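You operate a simulated robot arm through the tools that you are given. There is no shell and no other tool. Be economical: measure what you need, move in short steps, check, and stop when the job is done.

The job below is to be done with a simulated robot arm. You get a single attempt, and the scene is never put back.

JOB
File the four folders, each in the slot that bears its word.

Only the result counts: the job must be done as asked and must still hold three seconds after the hand-in. Knocking over, shifting, dropping, spilling or breaking anything else fails it.

ROBOT AND FRAMES
A 6-joint arm with a two-finger parallel gripper, fixed in place. Base frame: the origin is at the foot of the arm, x ahead of it, y to its left, z up; the work surface is at about z = 0.75. Units: m, rad, N and s.
With the tool pointing down near the work surface it reaches from about 0.18 to 0.64 m from the base axis. Its first joint turns from -1.152 to 1.152 rad. Payload 2.7 kg.
The tool frame sits at the grasp point between the pads (the TCP): z along the fingers, y along the line on which they close. The tips reach 0.023 m beyond it. The gripper opens to 0.094 m. The fingers are 0.038 m wide and 0.01 m thick; the gripper's body (0.054 by 0.096 m) begins 0.039 m behind the TCP.
Orientation is told as [roll, pitch, yaw] about the base's x, y, z axes, in that order, counted from this pose: with the fingers straight down and closing along the base's y, the tool's x points along the base's -x, its y along +y and its z along -z.

CONTROLS
- The arm moves only by the tool servo_tool. Its argument "rows" is one flat list of numbers, 7 for each row, row after row: the shift along the tool's x, y, z in m, then the turn, a rotation vector about the tool's x, y, z in rad, then the gripper command, from -1 (shut) to 1 (fully open), values between in proportion. In form: [tx, ty, tz, wx, wy, wz, gripper, tx, ty, tz, wx, wy, wz, gripper, ...]. A call has 1 to 12 rows; each row shifts and turns the commanded pose from where the row before left it, along the tool's axes as they then stand. Each row takes 0.2 s and may step no farther than 0.05 m and 0.15 rad from the row before; otherwise, or with a gripper value out of range, the whole call is refused. Where a pose cannot be reached the arm comes as near as it can. A force on the tool above 40 N (or 10 N above the force at the start of the call, whichever is more), or a blocked arm, ends the call early, and 0.2 s more pass. The fingers move at their own pace (about 0.045 m/s each) and stop on an object; they squeeze with about 43 N. The grip force told is the motor's: it shows also when the fingers shut on nothing. Time passes only in rows, and 0.2 s behind the last, so rows that do not move let the fingers close. The reply holds the time, the measured pose of the TCP, the force on the tool along the base axes, the opening and the grip force, in the units named above and with some noise, with the torque about the TCP (base axes, N m) and any sound that the robot's microphone picked up, and new pictures: "views" is both (left out), scene, wrist or none.
- Cameras (640 x 400 px; columns grow to the right, rows downward): "scene" is fixed at [0.074, -0.4423, 1.3882]; the picture's right is [0.66, -0.75, 0.00], its down [-0.52, -0.46, -0.72] and it looks along [0.54, 0.48, -0.69] (base axes); focal length 325 px, centre (320, 200). "wrist" rides on the gripper at [0.086, 0.016, -0.075] in the tool frame; the picture's right is [-0.18, 0.98, 0.00], its down [-0.58, -0.11, -0.81] and it looks along [-0.79, -0.15, 0.59] (tool axes); focal length 243 px, centre (320, 200). There is no depth. A picture from a camera that has moved, and an enlarged one, comes with that camera's place and axes in the base frame and with its lens. The place of the scene camera against the robot may be out by one fixed shift of up to 0.012 m in any direction.
- zoom(camera, box): a new picture of the part [left, top, right, bottom] of that camera's present view, enlarged. No time passes.
- finish_job(): hands the job in; it is judged then, once.

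Work in short steps. Places have to be worked out from the pictures, the camera data and where the tool is seen: move nearer, look again, correct. Check each grasp and each placing, and mend what went wrong. You have 120 turns and 200 pictures in all, those below and enlarged ones among them. Open the gripper and draw the arm clear of the work before you hand the job in, unless the task says otherwise; then end with one line.

The tools are called as a command line: name --argument value ..., lists and objects as JSON in quotes. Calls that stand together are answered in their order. servo_tool: Moves the arm, as the interface text tells. Its arguments: {"type":"object","properties":{"rows":{"type":"array"},"views":{"type":"string","enum":["both","scene","wrist","none"]}},"required":["rows"]} The other tools are called the same way: zoom (camera, box) takes an enlarged picture of a part of a camera's view; finish_job () hands the job in.

At the start:

```text
time_s: 0.0
ee_pos: [0.4098, 0.0041, 1.0671]
tcp_rot: [0.0, -0.002, 0.0]
contact_force: [-0.1, 0.9, 0.5]
ft_torque: [0.02, 0.03, -0.03]
finger_gap: 0.0937
grip_force: 0.0
```

scene: 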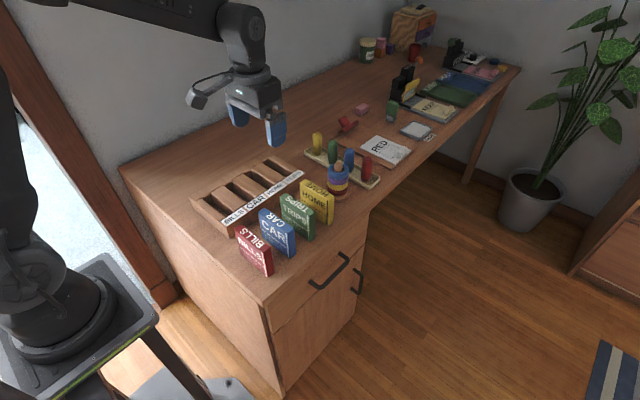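
wrist: 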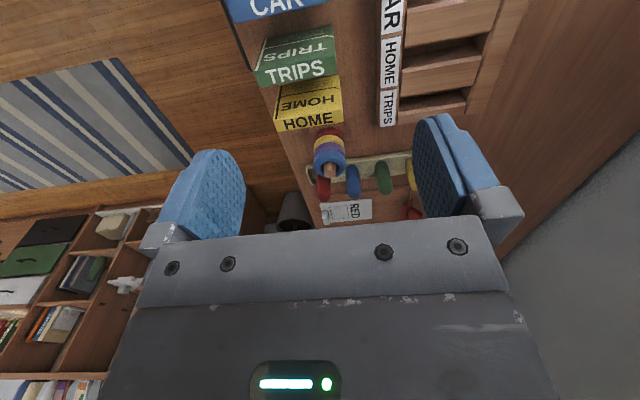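

The folders stand in a row in front of a four-slot rack. I'll enlarge both views to measure them.

zoom --camera "scene" --box '[180, 140, 350, 280]'

zoom --camera "wrist" --box '[220, 0, 540, 200]'

```text
2.86 times, centred on (265, 210) of scene
camera zoom: at [0.074, -0.4423, 1.3882], right [0.66, -0.75, 0.0], down [-0.52, -0.46, -0.72], along [0.54, 0.48, -0.69], focal length 927 px, centre (477, 171)
```

zoom: 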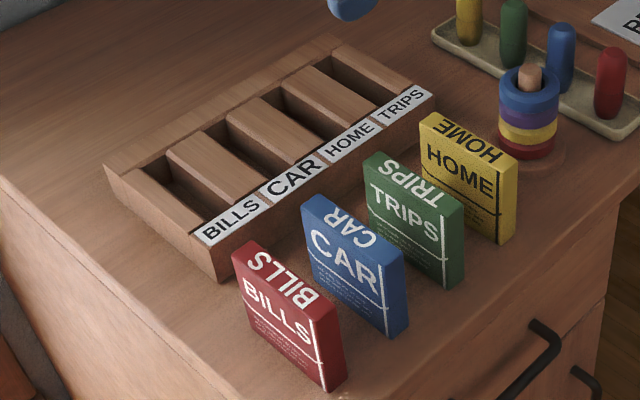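

```text
2.00 times, centred on (380, 100) of wrist
camera zoom: at [0.3238, 0.0215, 1.1406], right [0.18, 0.98, 0.0], down [0.58, -0.11, 0.81], along [0.79, -0.15, -0.59], focal length 485 px, centre (200, 400)
```

zoom: 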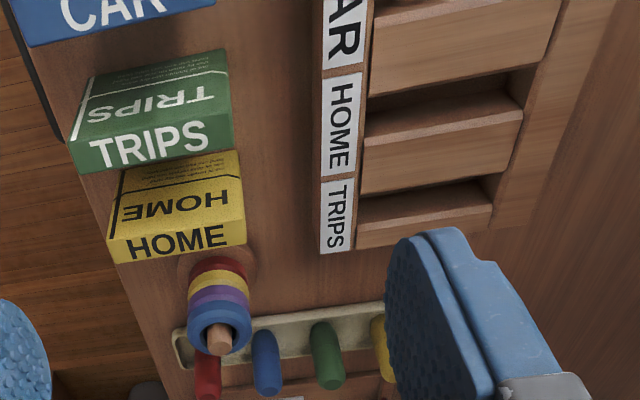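

Folders seem to be about 0.09 tall, 0.095 long along y and 0.022 thick along x, with the slots running along y. I'll turn the tool +90° so it closes along x, then look again.

servo_tool --rows '[0, 0, 0, 0, 0, -0.1428, 0, 0, 0, 0, 0, 0, -0.1428, 0, 0, 0, 0, 0, 0, -0.1428, 0, 0, 0, 0, 0, 0, -0.1428, 0, 0, 0, 0, 0, 0, -0.1428, 0, 0, 0, 0, 0, 0, -0.1428, 0, 0, 0, 0, 0, 0, -0.1428, 0, 0, 0, 0, 0, 0, -0.1428, 0, 0, 0, 0, 0, 0, -0.1428, 0, 0, 0, 0, 0, 0, -0.1428, 0, 0, 0, 0, 0, 0, -0.1428, 0]'

```text
time_s: 2.4
ee_pos: [0.4094, 0.0049, 1.066]
tcp_rot: [-0.002, -0.001, 1.573]
contact_force: [-0.9, 0.1, -0.4]
ft_torque: [0.03, 0.03, 0.0]
finger_gap: 0.047
grip_force: 0.1
camera wrist: at [0.3941, -0.0815, 1.1406], right [-0.98, 0.18, 0.0], down [0.11, 0.58, 0.81], along [0.15, 0.79, -0.59], focal length 243 px, centre (320, 200)
```

scene: 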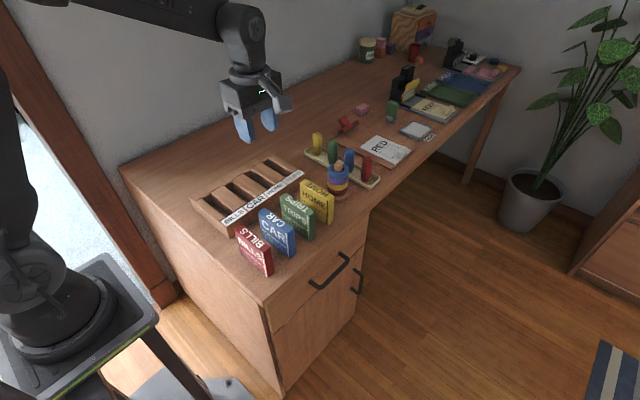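
wrist: 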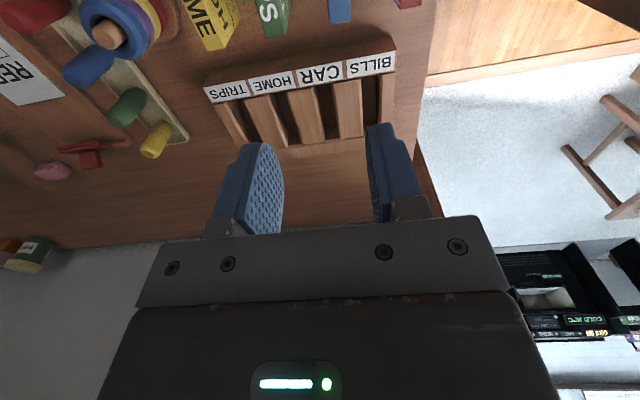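

The turn worked. I back off toward -y so the wrist camera takes in both folders and rack.

servo_tool --rows '[0.05, 0, 0, 0, 0, 0, 0, 0.05, 0, 0, 0, 0, 0, 0, 0.05, 0, 0, 0, 0, 0, 0, 0.03, -0.02, 0, 0, 0, 0, 0, 0, 0, 0, 0, 0, 0, 0]' --views "wrist"

zoom --camera "wrist" --box '[160, 0, 480, 200]'

```text
time_s: 3.6
ee_pos: [0.4303, -0.1741, 1.0638]
tcp_rot: [-0.001, -0.001, 1.568]
contact_force: [-0.6, 0.5, 0.8]
ft_torque: [0.01, -0.01, 0.0]
finger_gap: 0.0469
grip_force: 0.0
camera wrist: at [0.4138, -0.2603, 1.1386], right [-0.98, 0.19, 0.0], down [0.11, 0.58, 0.81], along [0.15, 0.79, -0.59], focal length 243 px, centre (320, 200)
```

wrist: 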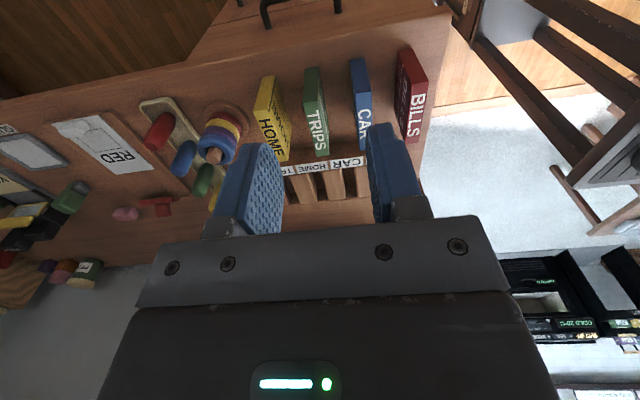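

```text
2.00 times, centred on (320, 100) of wrist
camera zoom: at [0.4138, -0.2603, 1.1386], right [-0.98, 0.19, 0.0], down [0.11, 0.58, 0.81], along [0.15, 0.79, -0.59], focal length 485 px, centre (320, 400)
```

zoom: 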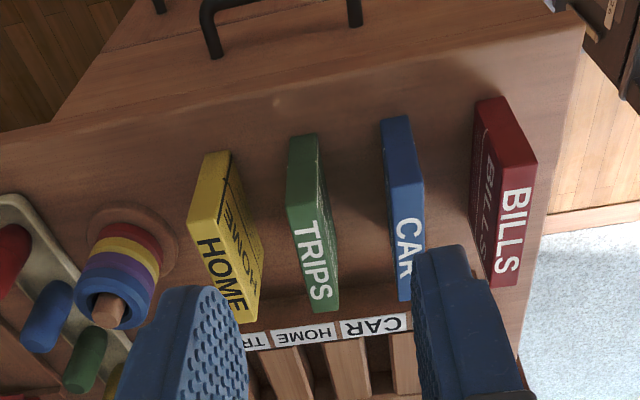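

BILLS comes out centred near (0.319, -0.031), top z ≈ 0.838, square to y. Next I move above and in front of the rack to measure the slots and labels.

servo_tool --rows '[-0.05, -0.02, 0, 0, 0, 0, 0, -0.05, -0.02, 0.02, 0, 0, 0, 0, -0.05, 0, 0.02, 0, 0, 0, 0, 0, 0, 0, 0, 0, 0, 0]' --views "none"

zoom --camera "wrist" --box '[180, 0, 460, 175]'

```text
refused: row 1 steps farther than a row can; nothing moved
```

```text
2.29 times, centred on (320, 88) of wrist
camera zoom: at [0.4138, -0.2603, 1.1386], right [-0.98, 0.19, 0.0], down [0.11, 0.58, 0.81], along [0.15, 0.79, -0.59], focal length 555 px, centre (320, 457)
```

zoom: 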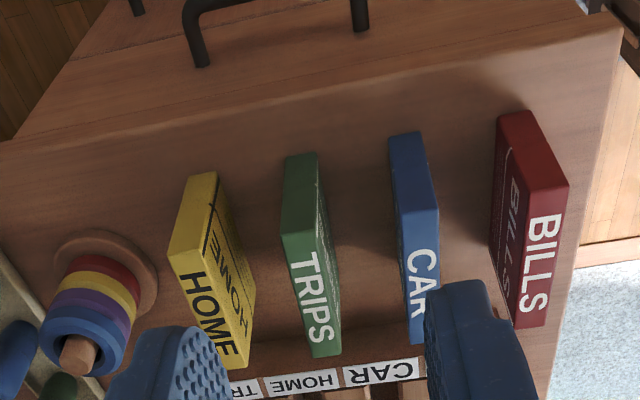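

Folder x centres are about 0.319 (BILLS), 0.394 (CAR), 0.462 (TRIPS) and 0.531 (HOME), all at y ≈ -0.031. The last move was refused for its step size, so I resend it with smaller steps.

servo_tool --rows '[-0.04, -0.01, 0, 0, 0, 0, 0, -0.04, -0.01, 0, 0, 0, 0, 0, -0.04, 0, 0.01, 0, 0, 0, 0, -0.03, 0, 0.02, 0, 0, 0, 0, 0, 0, 0, 0, 0, 0, 0]' --views "none"

zoom --camera "wrist" --box '[180, 0, 460, 175]'

```text
time_s: 4.8
ee_pos: [0.4513, -0.022, 1.0365]
tcp_rot: [-0.002, -0.002, 1.568]
contact_force: [0.0, -0.2, 0.9]
ft_torque: [0.03, -0.03, 0.02]
finger_gap: 0.0469
grip_force: 0.1
```

```text
2.29 times, centred on (320, 88) of wrist
camera zoom: at [0.4359, -0.1093, 1.1108], right [-0.98, 0.19, 0.0], down [0.11, 0.58, 0.81], along [0.15, 0.79, -0.59], focal length 555 px, centre (320, 457)
```

zoom: 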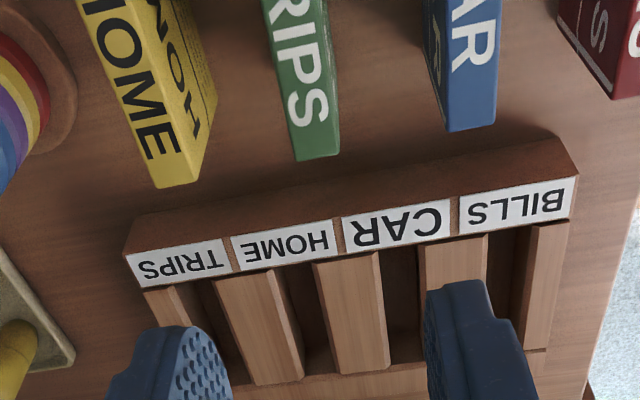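

The rack top is z ≈ 0.80, with slots at x ≈ 0.358, 0.426, 0.495 and 0.563, y ≈ 0.10–0.20. Now I hover over BILLS to check centring.

servo_tool --rows '[0.009, 0.044, 0.01, 0, 0, 0, 0, 0, 0.044, 0.01, 0, 0, 0, 0, 0, 0.044, 0.02, 0, 0, 0, 0, 0, 0, 0.045, 0, 0, 0, 0, 0, 0, 0.04, 0, 0, 0, 0, 0, 0, 0, 0, 0, 0, 0]'

zoom --camera "wrist" --box '[180, 0, 460, 175]'

```text
time_s: 6.2
ee_pos: [0.3191, -0.0347, 0.9128]
tcp_rot: [0.0, 0.0, 1.571]
contact_force: [-0.4, -1.1, 0.0]
ft_torque: [0.01, -0.01, -0.01]
finger_gap: 0.047
grip_force: 0.2
camera wrist: at [0.3028, -0.1207, 0.9862], right [-0.98, 0.19, 0.0], down [0.11, 0.58, 0.81], along [0.15, 0.79, -0.59], focal length 243 px, centre (320, 200)
```

scene: 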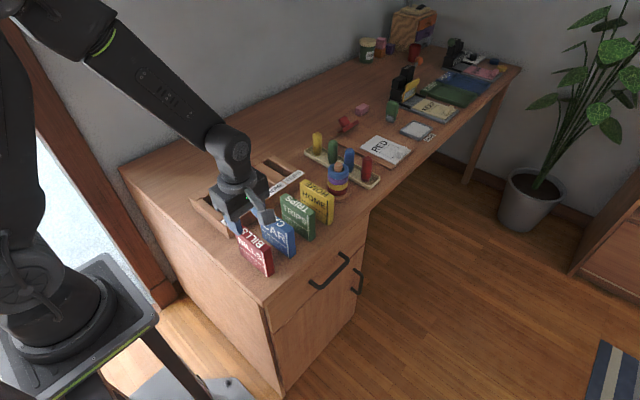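
wrist: 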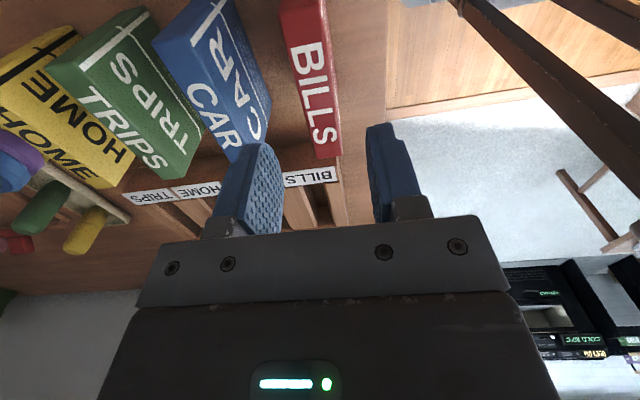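

```text
2.29 times, centred on (320, 88) of wrist
camera zoom: at [0.3028, -0.1207, 0.9862], right [-0.98, 0.19, 0.0], down [0.11, 0.58, 0.81], along [0.15, 0.79, -0.59], focal length 555 px, centre (320, 457)
```

zoom: 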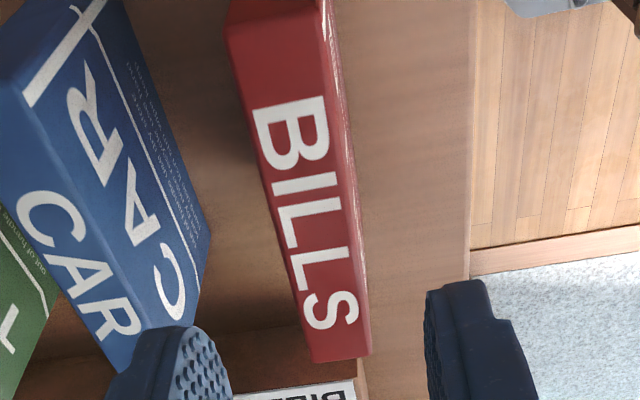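

The folder sits at x ≈ 0.321, square to the tool. I descend to z ≈ 0.832 and close.

servo_tool --rows '[-0.003, -0.002, 0.03, 0, 0, 0, 0, 0, 0, 0.03, 0, 0, 0, 0, 0, 0, 0.02, 0, 0, 0, 0, 0, 0, 0, 0, 0, 0, -1, 0, 0, 0, 0, 0, 0, -1, 0, 0, 0, 0, 0, 0, -1]'

```text
time_s: 7.6
ee_pos: [0.3187, -0.0309, 0.832]
tcp_rot: [0.0, -0.001, 1.57]
contact_force: [0.1, 0.5, -1.3]
ft_torque: [-0.03, 0.0, 0.01]
finger_gap: 0.0214
grip_force: 42.9
camera wrist: at [0.3028, -0.1176, 0.9064], right [-0.98, 0.19, 0.0], down [0.11, 0.58, 0.81], along [0.15, 0.79, -0.59], focal length 243 px, centre (320, 200)
```

scene: 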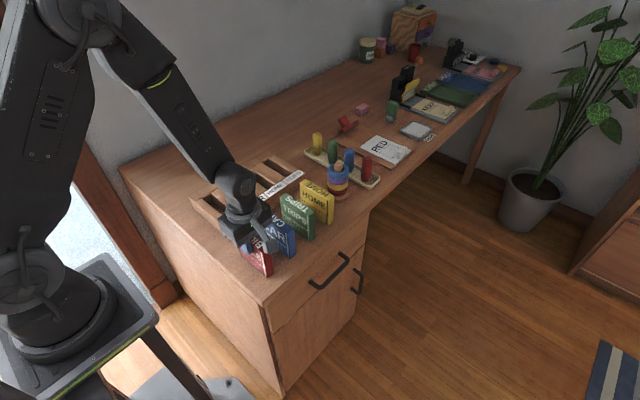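
wrist: 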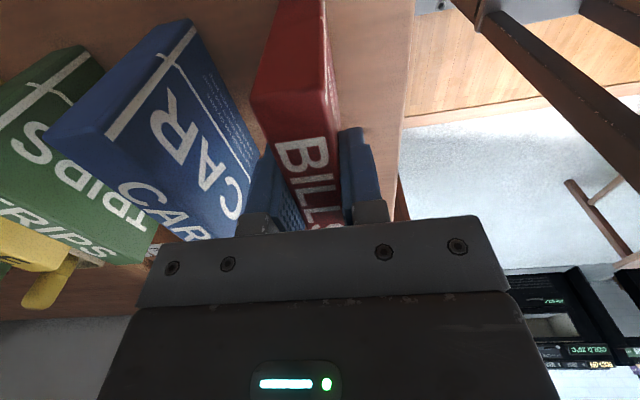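

The grip holds (gap 0.0214). I lift 0.10 straight up and look at the slots.

servo_tool --rows '[0, 0, -0.03, 0, 0, 0, -1, 0, 0, -0.04, 0, 0, 0, -1, 0, 0, -0.04, 0, 0, 0, -1, 0, 0, -0.03, 0, 0, 0, -1, 0, 0, 0, 0, 0, 0, -1]'

zoom --camera "wrist" --box '[100, 60, 340, 210]'

zoom --camera "scene" --box '[180, 150, 310, 250]'

```text
time_s: 8.8
ee_pos: [0.3202, -0.0309, 0.9723]
tcp_rot: [-0.001, 0.0, 1.569]
contact_force: [1.0, -0.6, 0.2]
ft_torque: [-0.01, -0.01, -0.02]
finger_gap: 0.0214
grip_force: 43.6
camera wrist: at [0.3054, -0.1165, 1.0464], right [-0.98, 0.19, 0.0], down [0.11, 0.58, 0.81], along [0.15, 0.79, -0.59], focal length 243 px, centre (320, 200)
```

scene: 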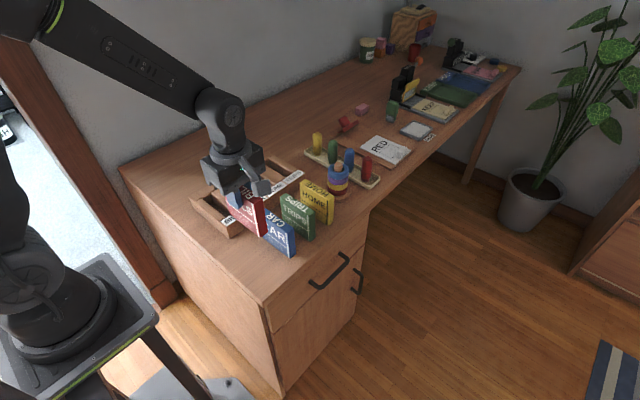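
wrist: 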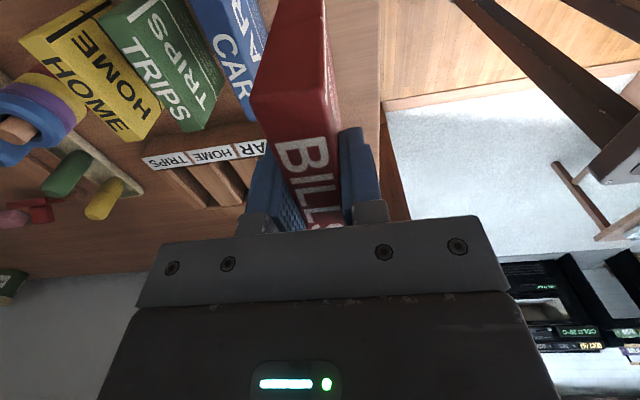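

```text
2.67 times, centred on (220, 135) of wrist
camera zoom: at [0.3054, -0.1165, 1.0464], right [-0.98, 0.19, 0.0], down [0.11, 0.58, 0.81], along [0.15, 0.79, -0.59], focal length 647 px, centre (587, 373)
```

zoom: 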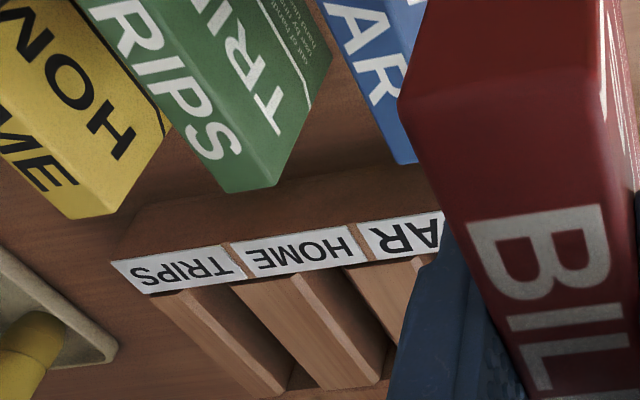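

```text
4.00 times, centred on (245, 200) of scene
camera zoom: at [0.074, -0.4423, 1.3882], right [0.66, -0.75, 0.0], down [-0.52, -0.46, -0.72], along [0.54, 0.48, -0.69], focal length 1298 px, centre (620, 200)
```

zoom: 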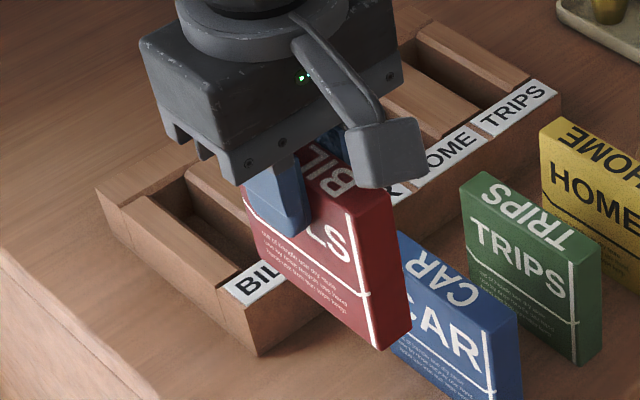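

The slots seem to span y ≈ 0.10–0.21. I carry BILLS above its slot at about (0.358, 0.154), then look.

servo_tool --rows '[-0.045, 0, 0, 0, 0, 0, -1, -0.045, -0.01, 0, 0, 0, 0, -1, -0.045, -0.01, 0, 0, 0, 0, -1, -0.04, -0.01, 0, 0, 0, 0, -1, -0.01, -0.008, 0, 0, 0, 0, -1, 0, 0, 0.03, 0, 0, 0, -1, 0, 0, 0.02, 0, 0, 0, -1, 0, 0, 0, 0, 0, 0, -1]'

zoom --camera "scene" --box '[180, 150, 310, 250]'

zoom --camera "wrist" --box '[200, 0, 440, 150]'

```text
time_s: 10.6
ee_pos: [0.3574, 0.1522, 0.9207]
tcp_rot: [-0.001, 0.001, 1.569]
contact_force: [0.6, 0.1, -1.3]
ft_torque: [0.01, 0.03, -0.04]
finger_gap: 0.0213
grip_force: 43.0
camera wrist: at [0.3413, 0.0675, 0.9953], right [-0.98, 0.19, 0.0], down [0.11, 0.58, 0.81], along [0.15, 0.79, -0.59], focal length 243 px, centre (320, 200)
```

scene: 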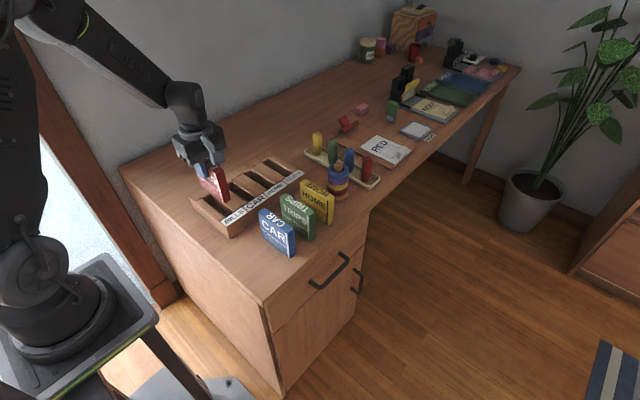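
wrist: 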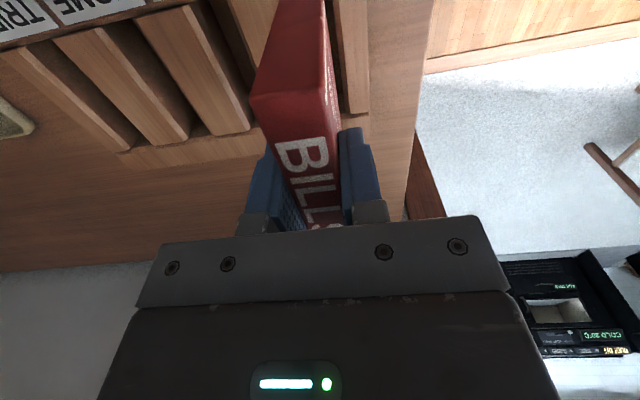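

```text
4.00 times, centred on (245, 200) of scene
camera zoom: at [0.0741, -0.4423, 1.3882], right [0.66, -0.75, 0.0], down [-0.52, -0.46, -0.72], along [0.54, 0.48, -0.69], focal length 1298 px, centre (620, 200)
```

zoom: 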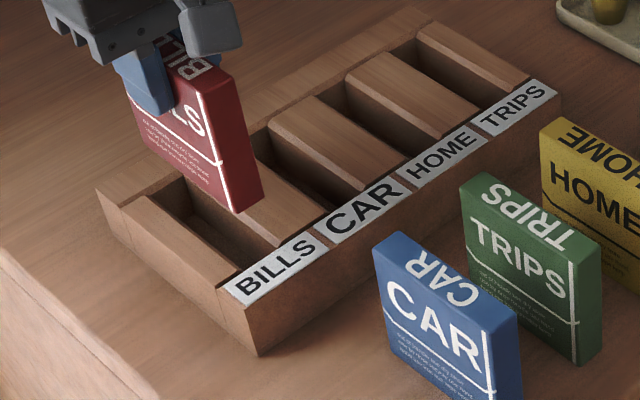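

```text
2.67 times, centred on (320, 75) of wrist
camera zoom: at [0.3413, 0.0675, 0.9953], right [-0.98, 0.19, 0.0], down [0.11, 0.58, 0.81], along [0.15, 0.79, -0.59], focal length 647 px, centre (320, 533)
```

zoom: 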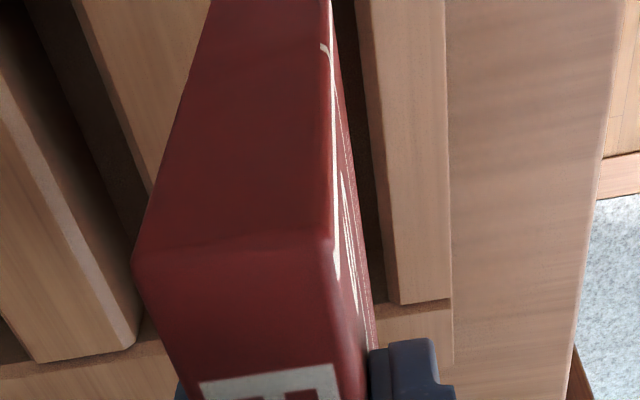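

BILLS slot centre works out to x ≈ 0.359, y ≈ 0.152, with about ±2 mm clearance and chamfered dividers. I lower it into the mouth in small steps.

servo_tool --rows '[0, -0.001, 0.02, 0, 0, 0, -1, 0, 0, 0.015, 0, 0, 0, -1, 0, 0, 0.008, 0, 0, 0, -1, 0, 0, 0.008, 0, 0, 0, -1, 0, 0, 0, 0, 0, 0, -1]'

zoom --camera "scene" --box '[180, 150, 310, 250]'

zoom --camera "wrist" --box '[200, 0, 440, 150]'

```text
time_s: 11.6
ee_pos: [0.3605, 0.1546, 0.8757]
tcp_rot: [-0.004, -0.003, 1.57]
contact_force: [-5.4, 0.1, 10.2]
ft_torque: [0.04, 0.39, 0.08]
finger_gap: 0.0215
grip_force: 43.1
stopped in row 5: the force on the tool passed its limit at 48 N (the readings are from after the stop); the commanded pose is now the measured one
camera wrist: at [0.3442, 0.0681, 0.9498], right [-0.98, 0.18, 0.0], down [0.11, 0.58, 0.81], along [0.15, 0.79, -0.59], focal length 243 px, centre (320, 200)
```

scene: 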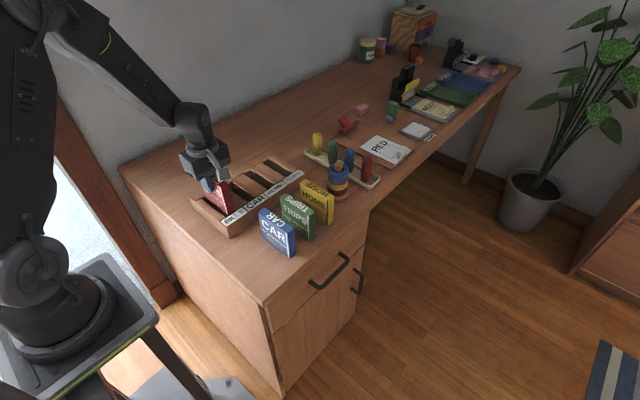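
wrist: 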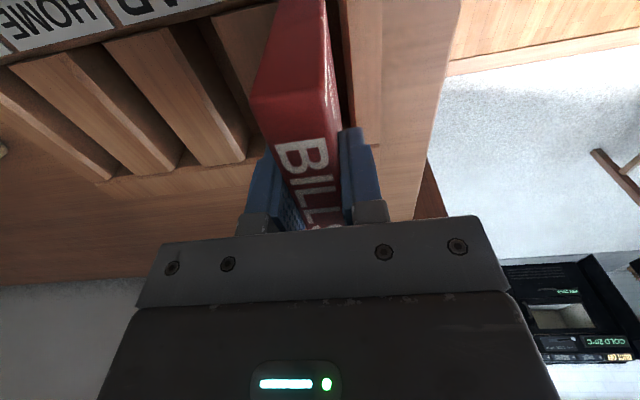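

```text
4.00 times, centred on (245, 200) of scene
camera zoom: at [0.0738, -0.4424, 1.3882], right [0.66, -0.75, 0.0], down [-0.52, -0.46, -0.72], along [0.54, 0.48, -0.69], focal length 1298 px, centre (620, 200)
```

zoom: 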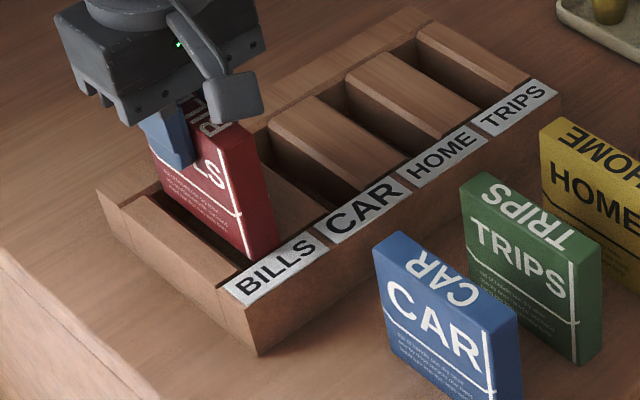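

```text
2.67 times, centred on (320, 75) of wrist
camera zoom: at [0.3442, 0.0681, 0.9498], right [-0.98, 0.18, 0.0], down [0.11, 0.58, 0.81], along [0.15, 0.79, -0.59], focal length 647 px, centre (320, 533)
```

zoom: 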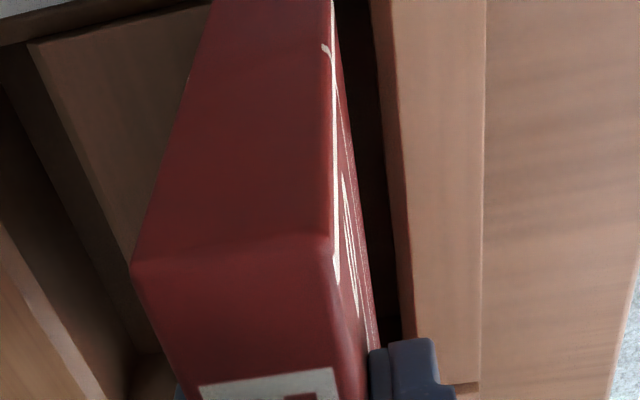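

The folder touched the +x divider edge (Fx -5, and the gap shows only on the -x side). I raise 6 mm, shift to x ≈ 0.355, and lower again gently.

servo_tool --rows '[0, 0, -0.006, 0, 0, 0, -1, 0.002, 0.005, 0, 0, 0, 0, -1, 0, 0, 0, 0, 0, 0, -1]'

zoom --camera "scene" --box '[190, 165, 270, 227]'

zoom --camera "wrist" --box '[200, 0, 440, 150]'

```text
time_s: 12.4
ee_pos: [0.3551, 0.1528, 0.8818]
tcp_rot: [-0.007, -0.002, 1.568]
contact_force: [0.1, -0.4, -1.0]
ft_torque: [-0.01, 0.02, 0.0]
finger_gap: 0.0213
grip_force: 42.8
camera wrist: at [0.3394, 0.0664, 0.955], right [-0.98, 0.18, 0.0], down [0.1, 0.58, 0.81], along [0.15, 0.79, -0.59], focal length 243 px, centre (320, 200)
```

scene: 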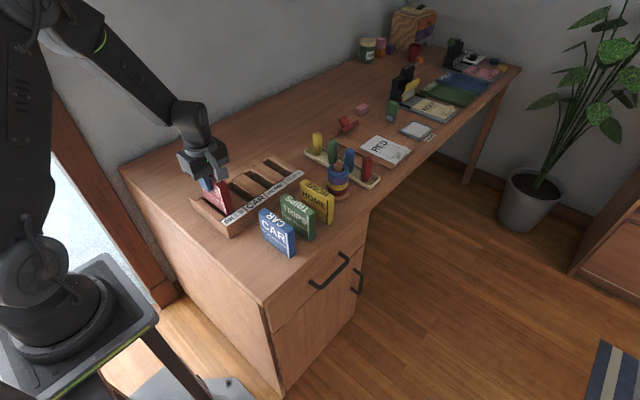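
wrist: 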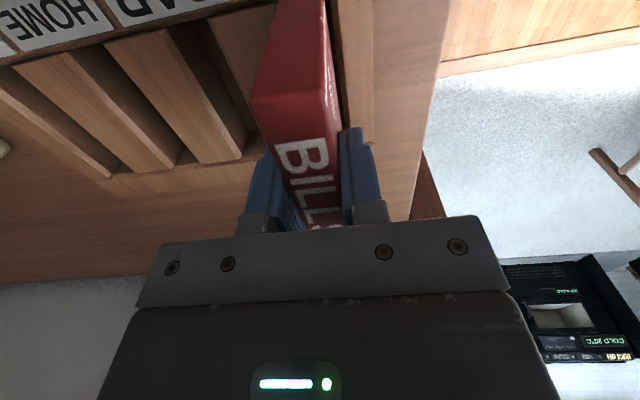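

```text
6.45 times, centred on (230, 196) of scene
camera zoom: at [0.0741, -0.4423, 1.3882], right [0.66, -0.75, 0.0], down [-0.52, -0.46, -0.72], along [0.54, 0.48, -0.69], focal length 2094 px, centre (901, 226)
```

zoom: 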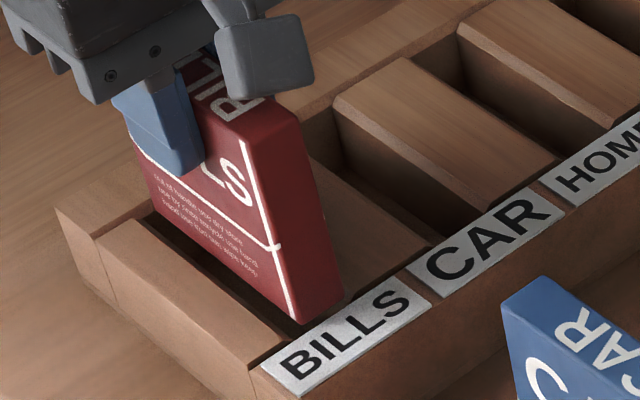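

```text
2.67 times, centred on (320, 75) of wrist
camera zoom: at [0.3394, 0.0664, 0.955], right [-0.98, 0.18, 0.0], down [0.1, 0.58, 0.81], along [0.15, 0.79, -0.59], focal length 647 px, centre (320, 533)
```

zoom: 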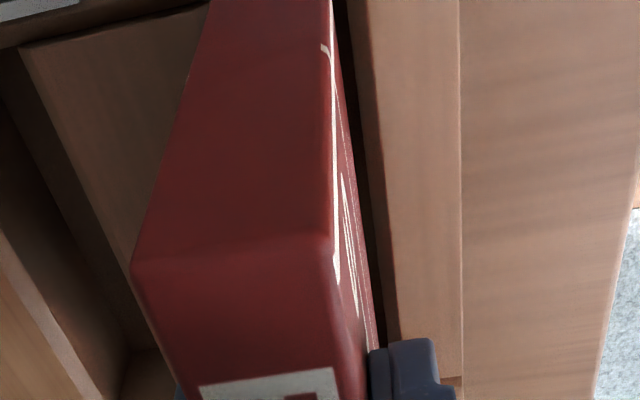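

Clear of both sides now at x ≈ 0.355. I lower gently.

servo_tool --rows '[0, 0, 0.006, 0, 0, 0, -1, 0, 0, 0.006, 0, 0, 0, -1, 0, 0, 0.006, 0, 0, 0, -1, 0, 0, 0, 0, 0, 0, -1]' --views "none"

zoom --camera "scene" --box '[190, 165, 270, 227]'

```text
time_s: 13.1
ee_pos: [0.3579, 0.1557, 0.8741]
tcp_rot: [-0.015, -0.008, 1.573]
contact_force: [-3.8, 3.2, 7.6]
ft_torque: [-0.02, 0.38, -0.06]
finger_gap: 0.0214
grip_force: 43.7
stopped in row 3: the force on the tool passed its limit at 44 N (the readings are from after the stop); the commanded pose is now the measured one
```

```text
6.45 times, centred on (230, 196) of scene
camera zoom: at [0.0739, -0.4423, 1.3882], right [0.66, -0.75, 0.0], down [-0.52, -0.46, -0.72], along [0.54, 0.48, -0.69], focal length 2094 px, centre (901, 226)
```

zoom: 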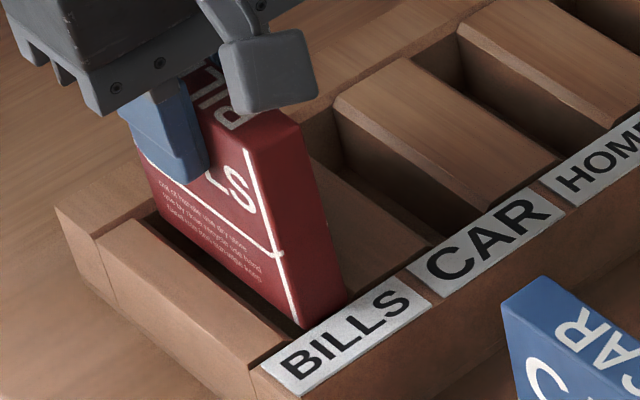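

It again rests on something at about z = 0.793, and it drifted outward under load. I raise and step aside so the wrist camera sees the BILLS slot unobstructed.

servo_tool --rows '[0, 0, -0.03, 0, 0, 0, -1, 0, 0, -0.04, 0, 0, 0, -1, 0, 0, -0.03, 0, 0, 0, -1, 0.03, -0.03, 0, 0, 0, 0, -1, 0.03, -0.03, 0, 0, 0, 0, -1, 0.03, -0.02, 0, 0, 0, 0, -1, 0.03, 0, 0, 0, 0, 0, -1, 0, 0, 0, 0, 0, 0, -1]'

zoom --camera "wrist" --box '[320, 60, 480, 160]'

```text
time_s: 14.9
ee_pos: [0.4376, 0.0326, 0.9744]
tcp_rot: [-0.015, -0.007, 1.572]
contact_force: [-0.2, 0.5, -0.9]
ft_torque: [0.0, 0.0, 0.01]
finger_gap: 0.0216
grip_force: 43.1
camera wrist: at [0.4205, -0.0541, 1.047], right [-0.98, 0.18, -0.01], down [0.1, 0.58, 0.81], along [0.16, 0.8, -0.58], focal length 243 px, centre (320, 200)
```

scene: 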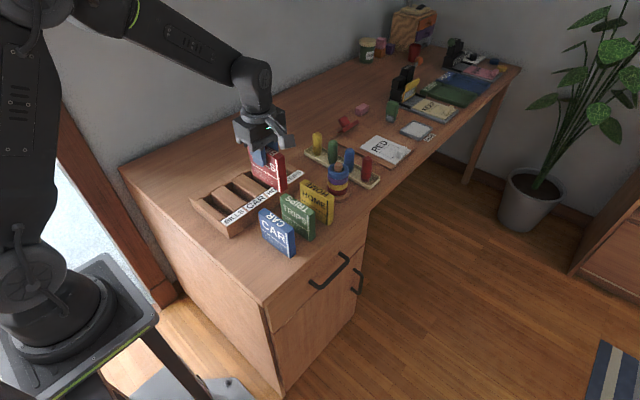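
wrist: 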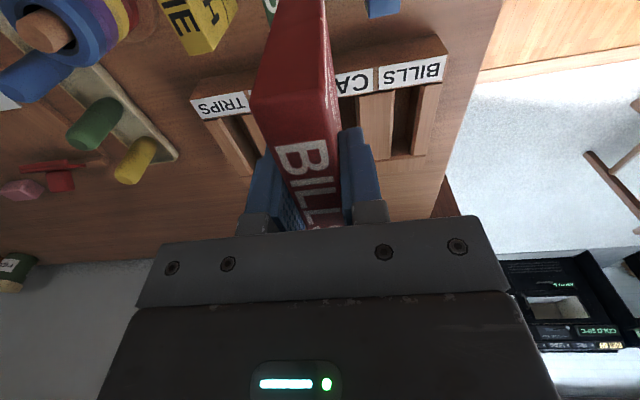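

```text
4.00 times, centred on (400, 110) of wrist
camera zoom: at [0.4205, -0.0541, 1.047], right [-0.98, 0.18, -0.01], down [0.1, 0.58, 0.81], along [0.16, 0.8, -0.58], focal length 970 px, centre (0, 560)
```

zoom: 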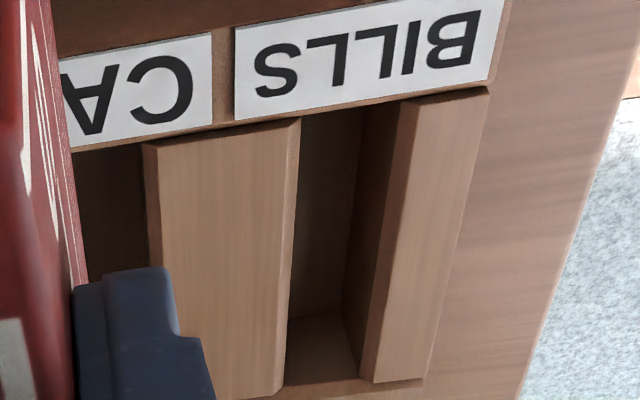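

Clear view: the BILLS slot runs x ≈ 0.343–0.371, so its centre is 0.357, and y ≈ 0.10–0.21. The tool also picked up a 0.015 rad tilt, so I level it and go back above (0.357, 0.155).

servo_tool --rows '[0, 0, 0, -0.015, 0.007, 0, -1, -0.03, 0.02, 0, 0, 0, 0, -1, -0.03, 0.02, 0, 0, 0, 0, -1, -0.03, 0.02, 0, 0, 0, 0, -1, -0.03, 0.0206, 0, 0, 0, 0, -1, -0.0024, 0, 0.035, 0, 0, 0, -1, 0, 0, 0.035, 0, 0, 0, -1, 0, 0, 0, 0, 0, 0, -1]' --views "none"

zoom --camera "scene" --box '[190, 165, 270, 227]'

servo_tool --rows '[0, 0, 0, 0, 0, 0, -1]' --views "none"

```text
time_s: 16.7
ee_pos: [0.3549, 0.1566, 0.9038]
tcp_rot: [0.0, -0.002, 1.573]
contact_force: [-0.5, -1.4, -0.8]
ft_torque: [0.0, -0.01, 0.0]
finger_gap: 0.0214
grip_force: 42.5
```

```text
6.45 times, centred on (230, 196) of scene
camera zoom: at [0.0741, -0.4423, 1.3882], right [0.66, -0.75, 0.0], down [-0.52, -0.46, -0.72], along [0.54, 0.48, -0.69], focal length 2094 px, centre (901, 226)
```

zoom: 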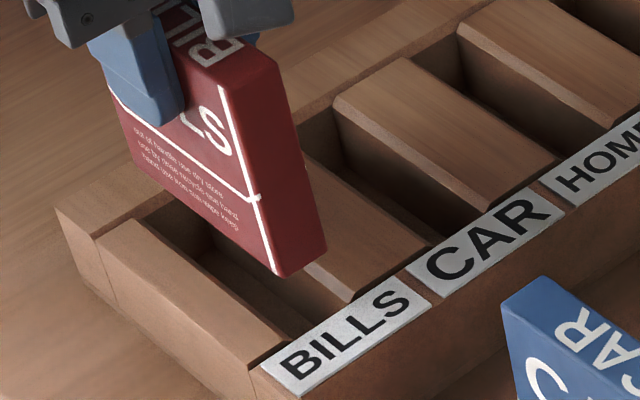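

```text
time_s: 17.1
ee_pos: [0.3552, 0.1557, 0.904]
tcp_rot: [0.002, 0.001, 1.573]
contact_force: [-0.1, -0.4, -0.4]
ft_torque: [0.02, -0.04, -0.01]
finger_gap: 0.0211
grip_force: 42.7
```

Calibrating the scene view against the held folder puts the slot centre nearer x ≈ 0.352, which matches contact on the +x side both times. I shift there and go down to just above the mouth.

servo_tool --rows '[0.003, 0.003, 0, 0, 0, 0, -1, 0, 0, 0.018, 0, 0, 0, -1, 0, 0, 0, 0, 0, 0, -1]' --views "none"

zoom --camera "scene" --box '[190, 165, 270, 227]'

zoom --camera "wrist" --box '[260, 0, 420, 100]'

```text
time_s: 17.9
ee_pos: [0.3527, 0.1528, 0.8864]
tcp_rot: [0.0, 0.0, 1.572]
contact_force: [0.6, -0.9, -0.4]
ft_torque: [-0.02, 0.01, -0.02]
finger_gap: 0.0215
grip_force: 43.0
```

```text
6.45 times, centred on (230, 196) of scene
camera zoom: at [0.0741, -0.4423, 1.3882], right [0.66, -0.75, 0.0], down [-0.52, -0.46, -0.72], along [0.54, 0.48, -0.69], focal length 2094 px, centre (901, 226)
```

zoom: 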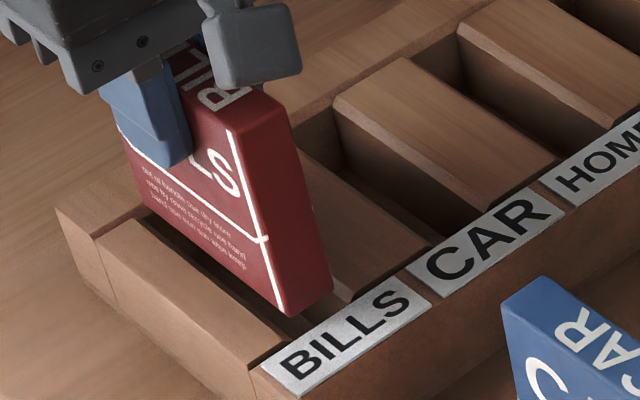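

```text
4.00 times, centred on (340, 50) of wrist
camera zoom: at [0.3371, 0.0679, 0.9601], right [-0.98, 0.18, 0.0], down [0.11, 0.58, 0.81], along [0.15, 0.79, -0.59], focal length 970 px, centre (240, 800)
```

zoom: 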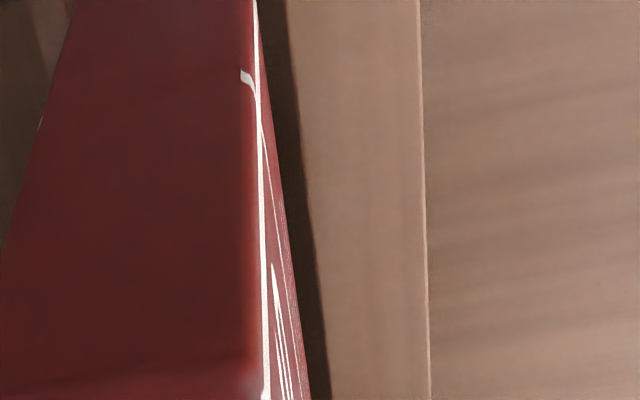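

Margins now look like about 3 mm at -x, 1.5–2 mm at +x and 3 mm in front. I nudge 0.5 mm toward -x and descend slowly.

servo_tool --rows '[0, 0.0005, 0.005, 0, 0, 0, -1, 0, 0, 0.005, 0, 0, 0, -1, 0, 0, 0.005, 0, 0, 0, -1, 0, 0, 0.004, 0, 0, 0, -1, 0, 0, 0, 0, 0, 0, -1]' --views "none"

zoom --camera "scene" --box '[190, 165, 270, 227]'

```text
time_s: 19.1
ee_pos: [0.3523, 0.1567, 0.867]
tcp_rot: [-0.006, -0.002, 1.572]
contact_force: [1.6, 23.1, 10.0]
ft_torque: [1.35, -0.04, 0.01]
finger_gap: 0.0214
grip_force: 42.7
```

```text
6.45 times, centred on (230, 196) of scene
camera zoom: at [0.074, -0.4418, 1.3884], right [0.66, -0.75, 0.0], down [-0.52, -0.46, -0.72], along [0.54, 0.48, -0.69], focal length 2094 px, centre (901, 226)
```

zoom: 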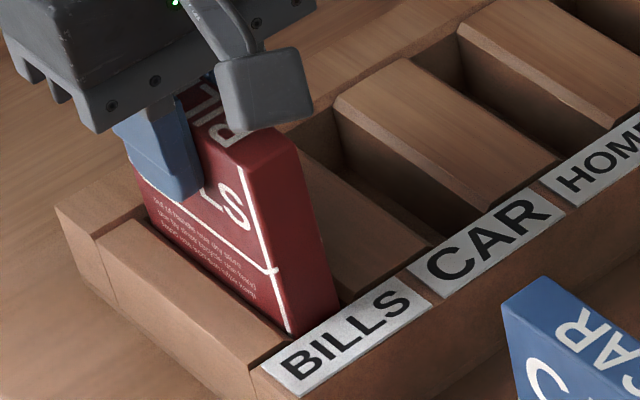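

Now x is free (Fx ≈ 0), but the front rail is pushing +y (Fy 23 N). I relieve by moving +y 5 mm and continue.

servo_tool --rows '[-0.0055, 0, -0.001, 0, 0, 0, -1, 0, 0, 0, 0, 0, 0, -1]' --views "none"

```text
time_s: 19.7
ee_pos: [0.3527, 0.1587, 0.8662]
tcp_rot: [0.002, 0.001, 1.572]
contact_force: [10.1, -4.8, -1.9]
ft_torque: [-0.38, -0.8, -0.08]
finger_gap: 0.0215
grip_force: 43.0
```

Now a mild Fx +10 comes from the -x wall. I shift +1 mm in x and 1 mm back in y, and lower a little.

servo_tool --rows '[0.0007, -0.0012, 0, 0, 0, 0, -1, 0, 0, 0.004, 0, 0, 0, -1, 0, 0, 0, 0, 0, 0, -1]' --views "none"

```text
time_s: 20.5
ee_pos: [0.3526, 0.1597, 0.8646]
tcp_rot: [0.004, 0.001, 1.574]
contact_force: [0.7, 1.0, -1.0]
ft_torque: [-0.01, -0.02, 0.01]
finger_gap: 0.0213
grip_force: 43.2
```

Forces are near zero, so I continue down in small steps.

servo_tool --rows '[0, 0, 0.005, 0, 0, 0, -1, 0, 0, 0.005, 0, 0, 0, -1, 0, 0, 0.005, 0, 0, 0, -1, 0, 0, 0, 0, 0, 0, -1]' --views "none"

zoom --camera "scene" --box '[190, 165, 270, 227]'

```text
time_s: 21.5
ee_pos: [0.3548, 0.1595, 0.8489]
tcp_rot: [0.001, 0.001, 1.573]
contact_force: [1.1, 0.4, -0.9]
ft_torque: [0.01, -0.01, -0.01]
finger_gap: 0.0214
grip_force: 42.8
```

```text
6.45 times, centred on (230, 196) of scene
camera zoom: at [0.0741, -0.4423, 1.3882], right [0.66, -0.75, 0.0], down [-0.52, -0.46, -0.72], along [0.54, 0.48, -0.69], focal length 2094 px, centre (901, 226)
```

zoom: 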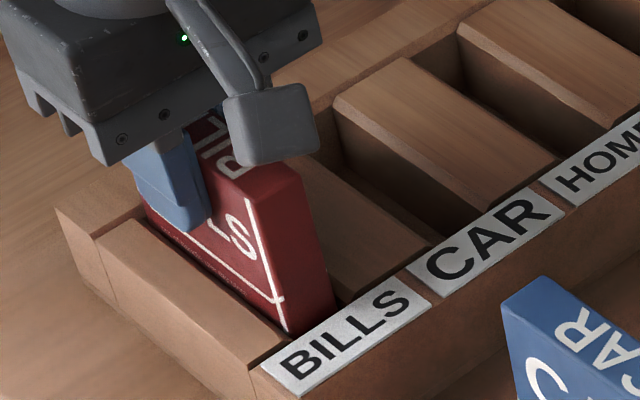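

It slides freely. I lower further until it touches the floor.

servo_tool --rows '[0, 0, 0.004, 0, 0, 0, -1, 0, 0, 0.003, 0, 0, 0, -1, 0, 0, 0.002, 0, 0, 0, -1, 0, 0, 0, 0, 0, 0, -1]' --views "none"

```text
time_s: 22.5
ee_pos: [0.3523, 0.1577, 0.839]
tcp_rot: [0.001, 0.0, 1.573]
contact_force: [-0.5, 0.0, 0.0]
ft_torque: [0.0, -0.01, -0.01]
finger_gap: 0.0214
grip_force: 43.0
```

servo_tool --rows '[0, 0, 0.002, 0, 0, 0, -1, 0, 0, 0.002, 0, 0, 0, -1, 0, 0, 0, 0, 0, 0, -1]' --views "none"

```text
time_s: 23.3
ee_pos: [0.3545, 0.1595, 0.8365]
tcp_rot: [-0.001, -0.003, 1.572]
contact_force: [-5.8, -5.2, 27.5]
ft_torque: [0.82, 0.41, 0.24]
finger_gap: 0.0214
grip_force: 42.5
```

It's on the floor at TCP z ≈ 0.837. I release and rise straight up.

servo_tool --rows '[0, 0, -0.001, 0, 0, 0, -1, 0, 0, 0, 0, 0, 0, 0, 0, 0, 0, 0, 0, 0, 0, 0, 0, 0, 0, 0, 0, 0, 0, 0, -0.03, 0, 0, 0, 0, 0, 0, -0.04, 0, 0, 0, 0, 0, 0, -0.04, 0, 0, 0, 0, 0, 0, 0, 0, 0, 0, 0]'

zoom --camera "scene" --box '[180, 140, 340, 265]'

zoom --camera "wrist" --box '[140, 0, 460, 200]'

```text
time_s: 25.1
ee_pos: [0.356, 0.158, 0.948]
tcp_rot: [0.001, -0.001, 1.571]
contact_force: [-0.5, 0.1, 0.0]
ft_torque: [-0.01, 0.04, 0.0]
finger_gap: 0.0467
grip_force: 0.0
camera wrist: at [0.3391, 0.0713, 1.0218], right [-0.98, 0.18, 0.0], down [0.11, 0.58, 0.81], along [0.15, 0.79, -0.59], focal length 243 px, centre (320, 200)
```

scene: 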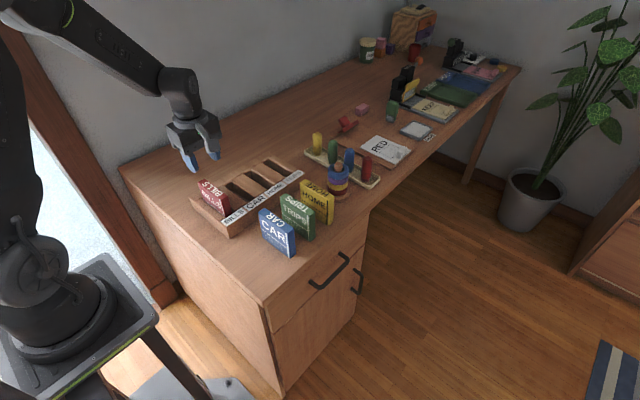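
wrist: 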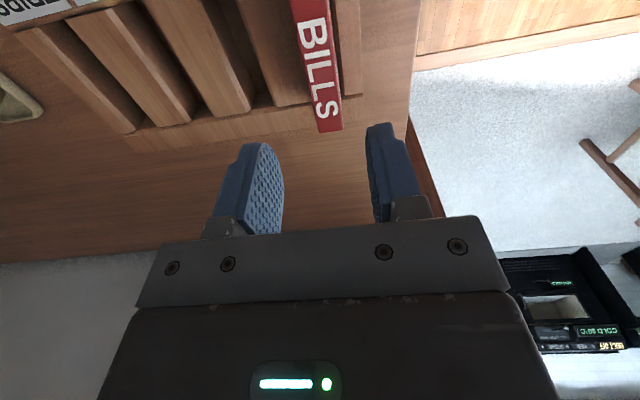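

```text
3.20 times, centred on (260, 202) of scene
camera zoom: at [0.074, -0.4423, 1.3882], right [0.66, -0.75, 0.0], down [-0.52, -0.46, -0.72], along [0.54, 0.48, -0.69], focal length 1039 px, centre (512, 192)
```

zoom: 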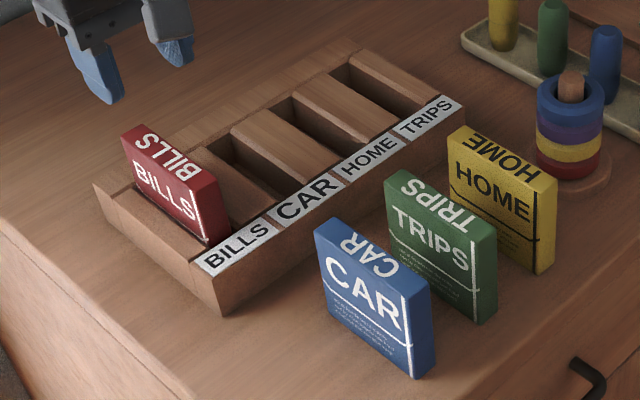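

```text
2.00 times, centred on (300, 100) of wrist
camera zoom: at [0.3391, 0.0713, 1.0218], right [-0.98, 0.18, 0.0], down [0.11, 0.58, 0.81], along [0.15, 0.79, -0.59], focal length 485 px, centre (360, 400)
```

zoom: 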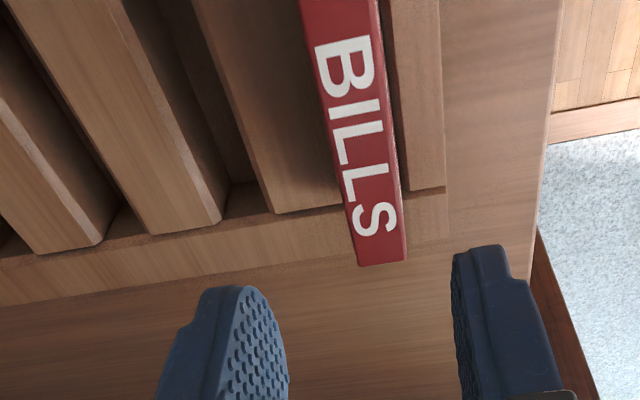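

BILLS is seated, released at true x ≈ 0.3535, y ≈ 0.158. That gives the other slots at about 0.421, 0.4885 and 0.556 with the same y. Next I hover over CAR.

servo_tool --rows '[0.047, -0.01, 0, 0, 0, 0, 0, 0.047, -0.01, 0, 0, 0, 0, 0, 0.047, -0.01, 0, 0, 0, 0, 0, 0.047, -0.008, 0, 0, 0, 0, 0, 0.001, 0, 0.035, 0, 0, 0, 0, 0, 0, 0, 0, 0, 0, 0]' --views "none"

zoom --camera "wrist" --box '[180, 0, 460, 175]'

```text
time_s: 26.5
ee_pos: [0.3905, -0.0292, 0.9121]
tcp_rot: [0.0, 0.001, 1.573]
contact_force: [0.3, -0.1, 0.4]
ft_torque: [-0.02, -0.02, 0.02]
finger_gap: 0.0472
grip_force: 0.1
```

```text
2.29 times, centred on (320, 88) of wrist
camera zoom: at [0.3755, -0.1155, 0.9857], right [-0.98, 0.18, 0.0], down [0.11, 0.58, 0.81], along [0.15, 0.79, -0.59], focal length 555 px, centre (320, 457)
```

zoom: 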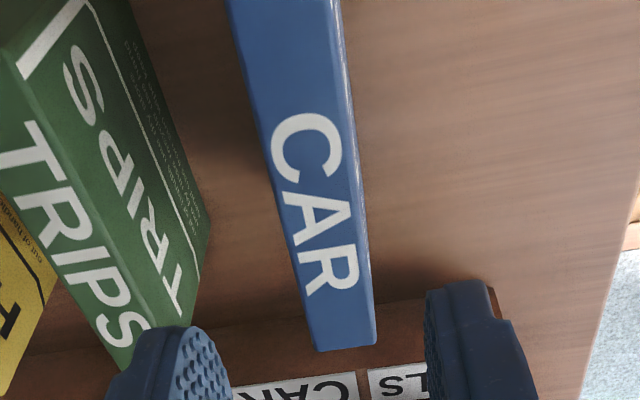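

CAR is at x ≈ 0.3905, centred between the fingers. I descend, grip and lift.

servo_tool --rows '[0.0015, 0, 0.03, 0, 0, 0, 0, 0, 0, 0.03, 0, 0, 0, 0, 0, 0, 0.02, 0, 0, 0, 0, 0, 0, 0, 0, 0, 0, -1, 0, 0, 0, 0, 0, 0, -1, 0, 0, 0, 0, 0, 0, -1, 0, 0, 0, 0, 0, 0, -1]' --views "none"

servo_tool --rows '[0, 0, -0.03, 0, 0, 0, -1, 0, 0, -0.04, 0, 0, 0, -1, 0, 0, -0.04, 0, 0, 0, -1, 0, 0, -0.02, 0, 0, 0, -1, 0, 0, 0, 0, 0, 0, -1]'

```text
time_s: 28.1
ee_pos: [0.3905, -0.0307, 0.8312]
tcp_rot: [0.0, 0.0, 1.573]
contact_force: [0.1, -0.8, 0.2]
ft_torque: [-0.02, 0.01, -0.01]
finger_gap: 0.0212
grip_force: 43.1
```

```text
time_s: 29.3
ee_pos: [0.3915, -0.032, 0.9618]
tcp_rot: [-0.001, -0.001, 1.573]
contact_force: [0.6, 0.3, -0.7]
ft_torque: [-0.02, 0.0, 0.01]
finger_gap: 0.0215
grip_force: 43.0
camera wrist: at [0.3756, -0.1182, 1.0362], right [-0.98, 0.18, 0.0], down [0.11, 0.58, 0.81], along [0.15, 0.79, -0.59], focal length 243 px, centre (320, 200)
```

scene: 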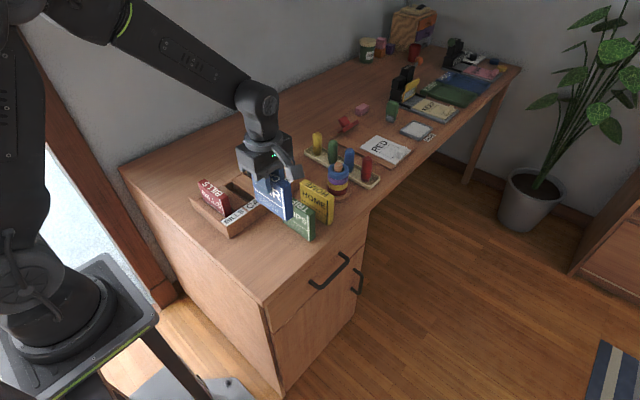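
wrist: 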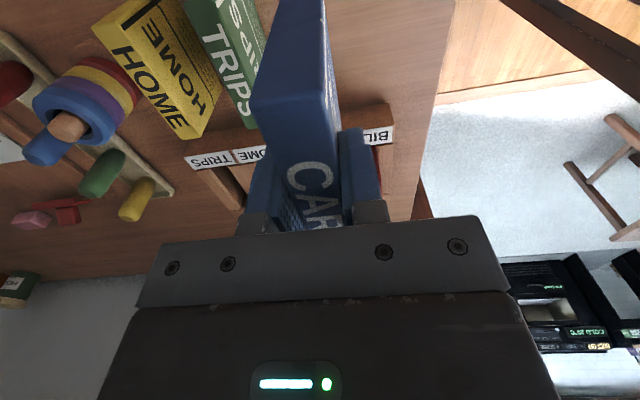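

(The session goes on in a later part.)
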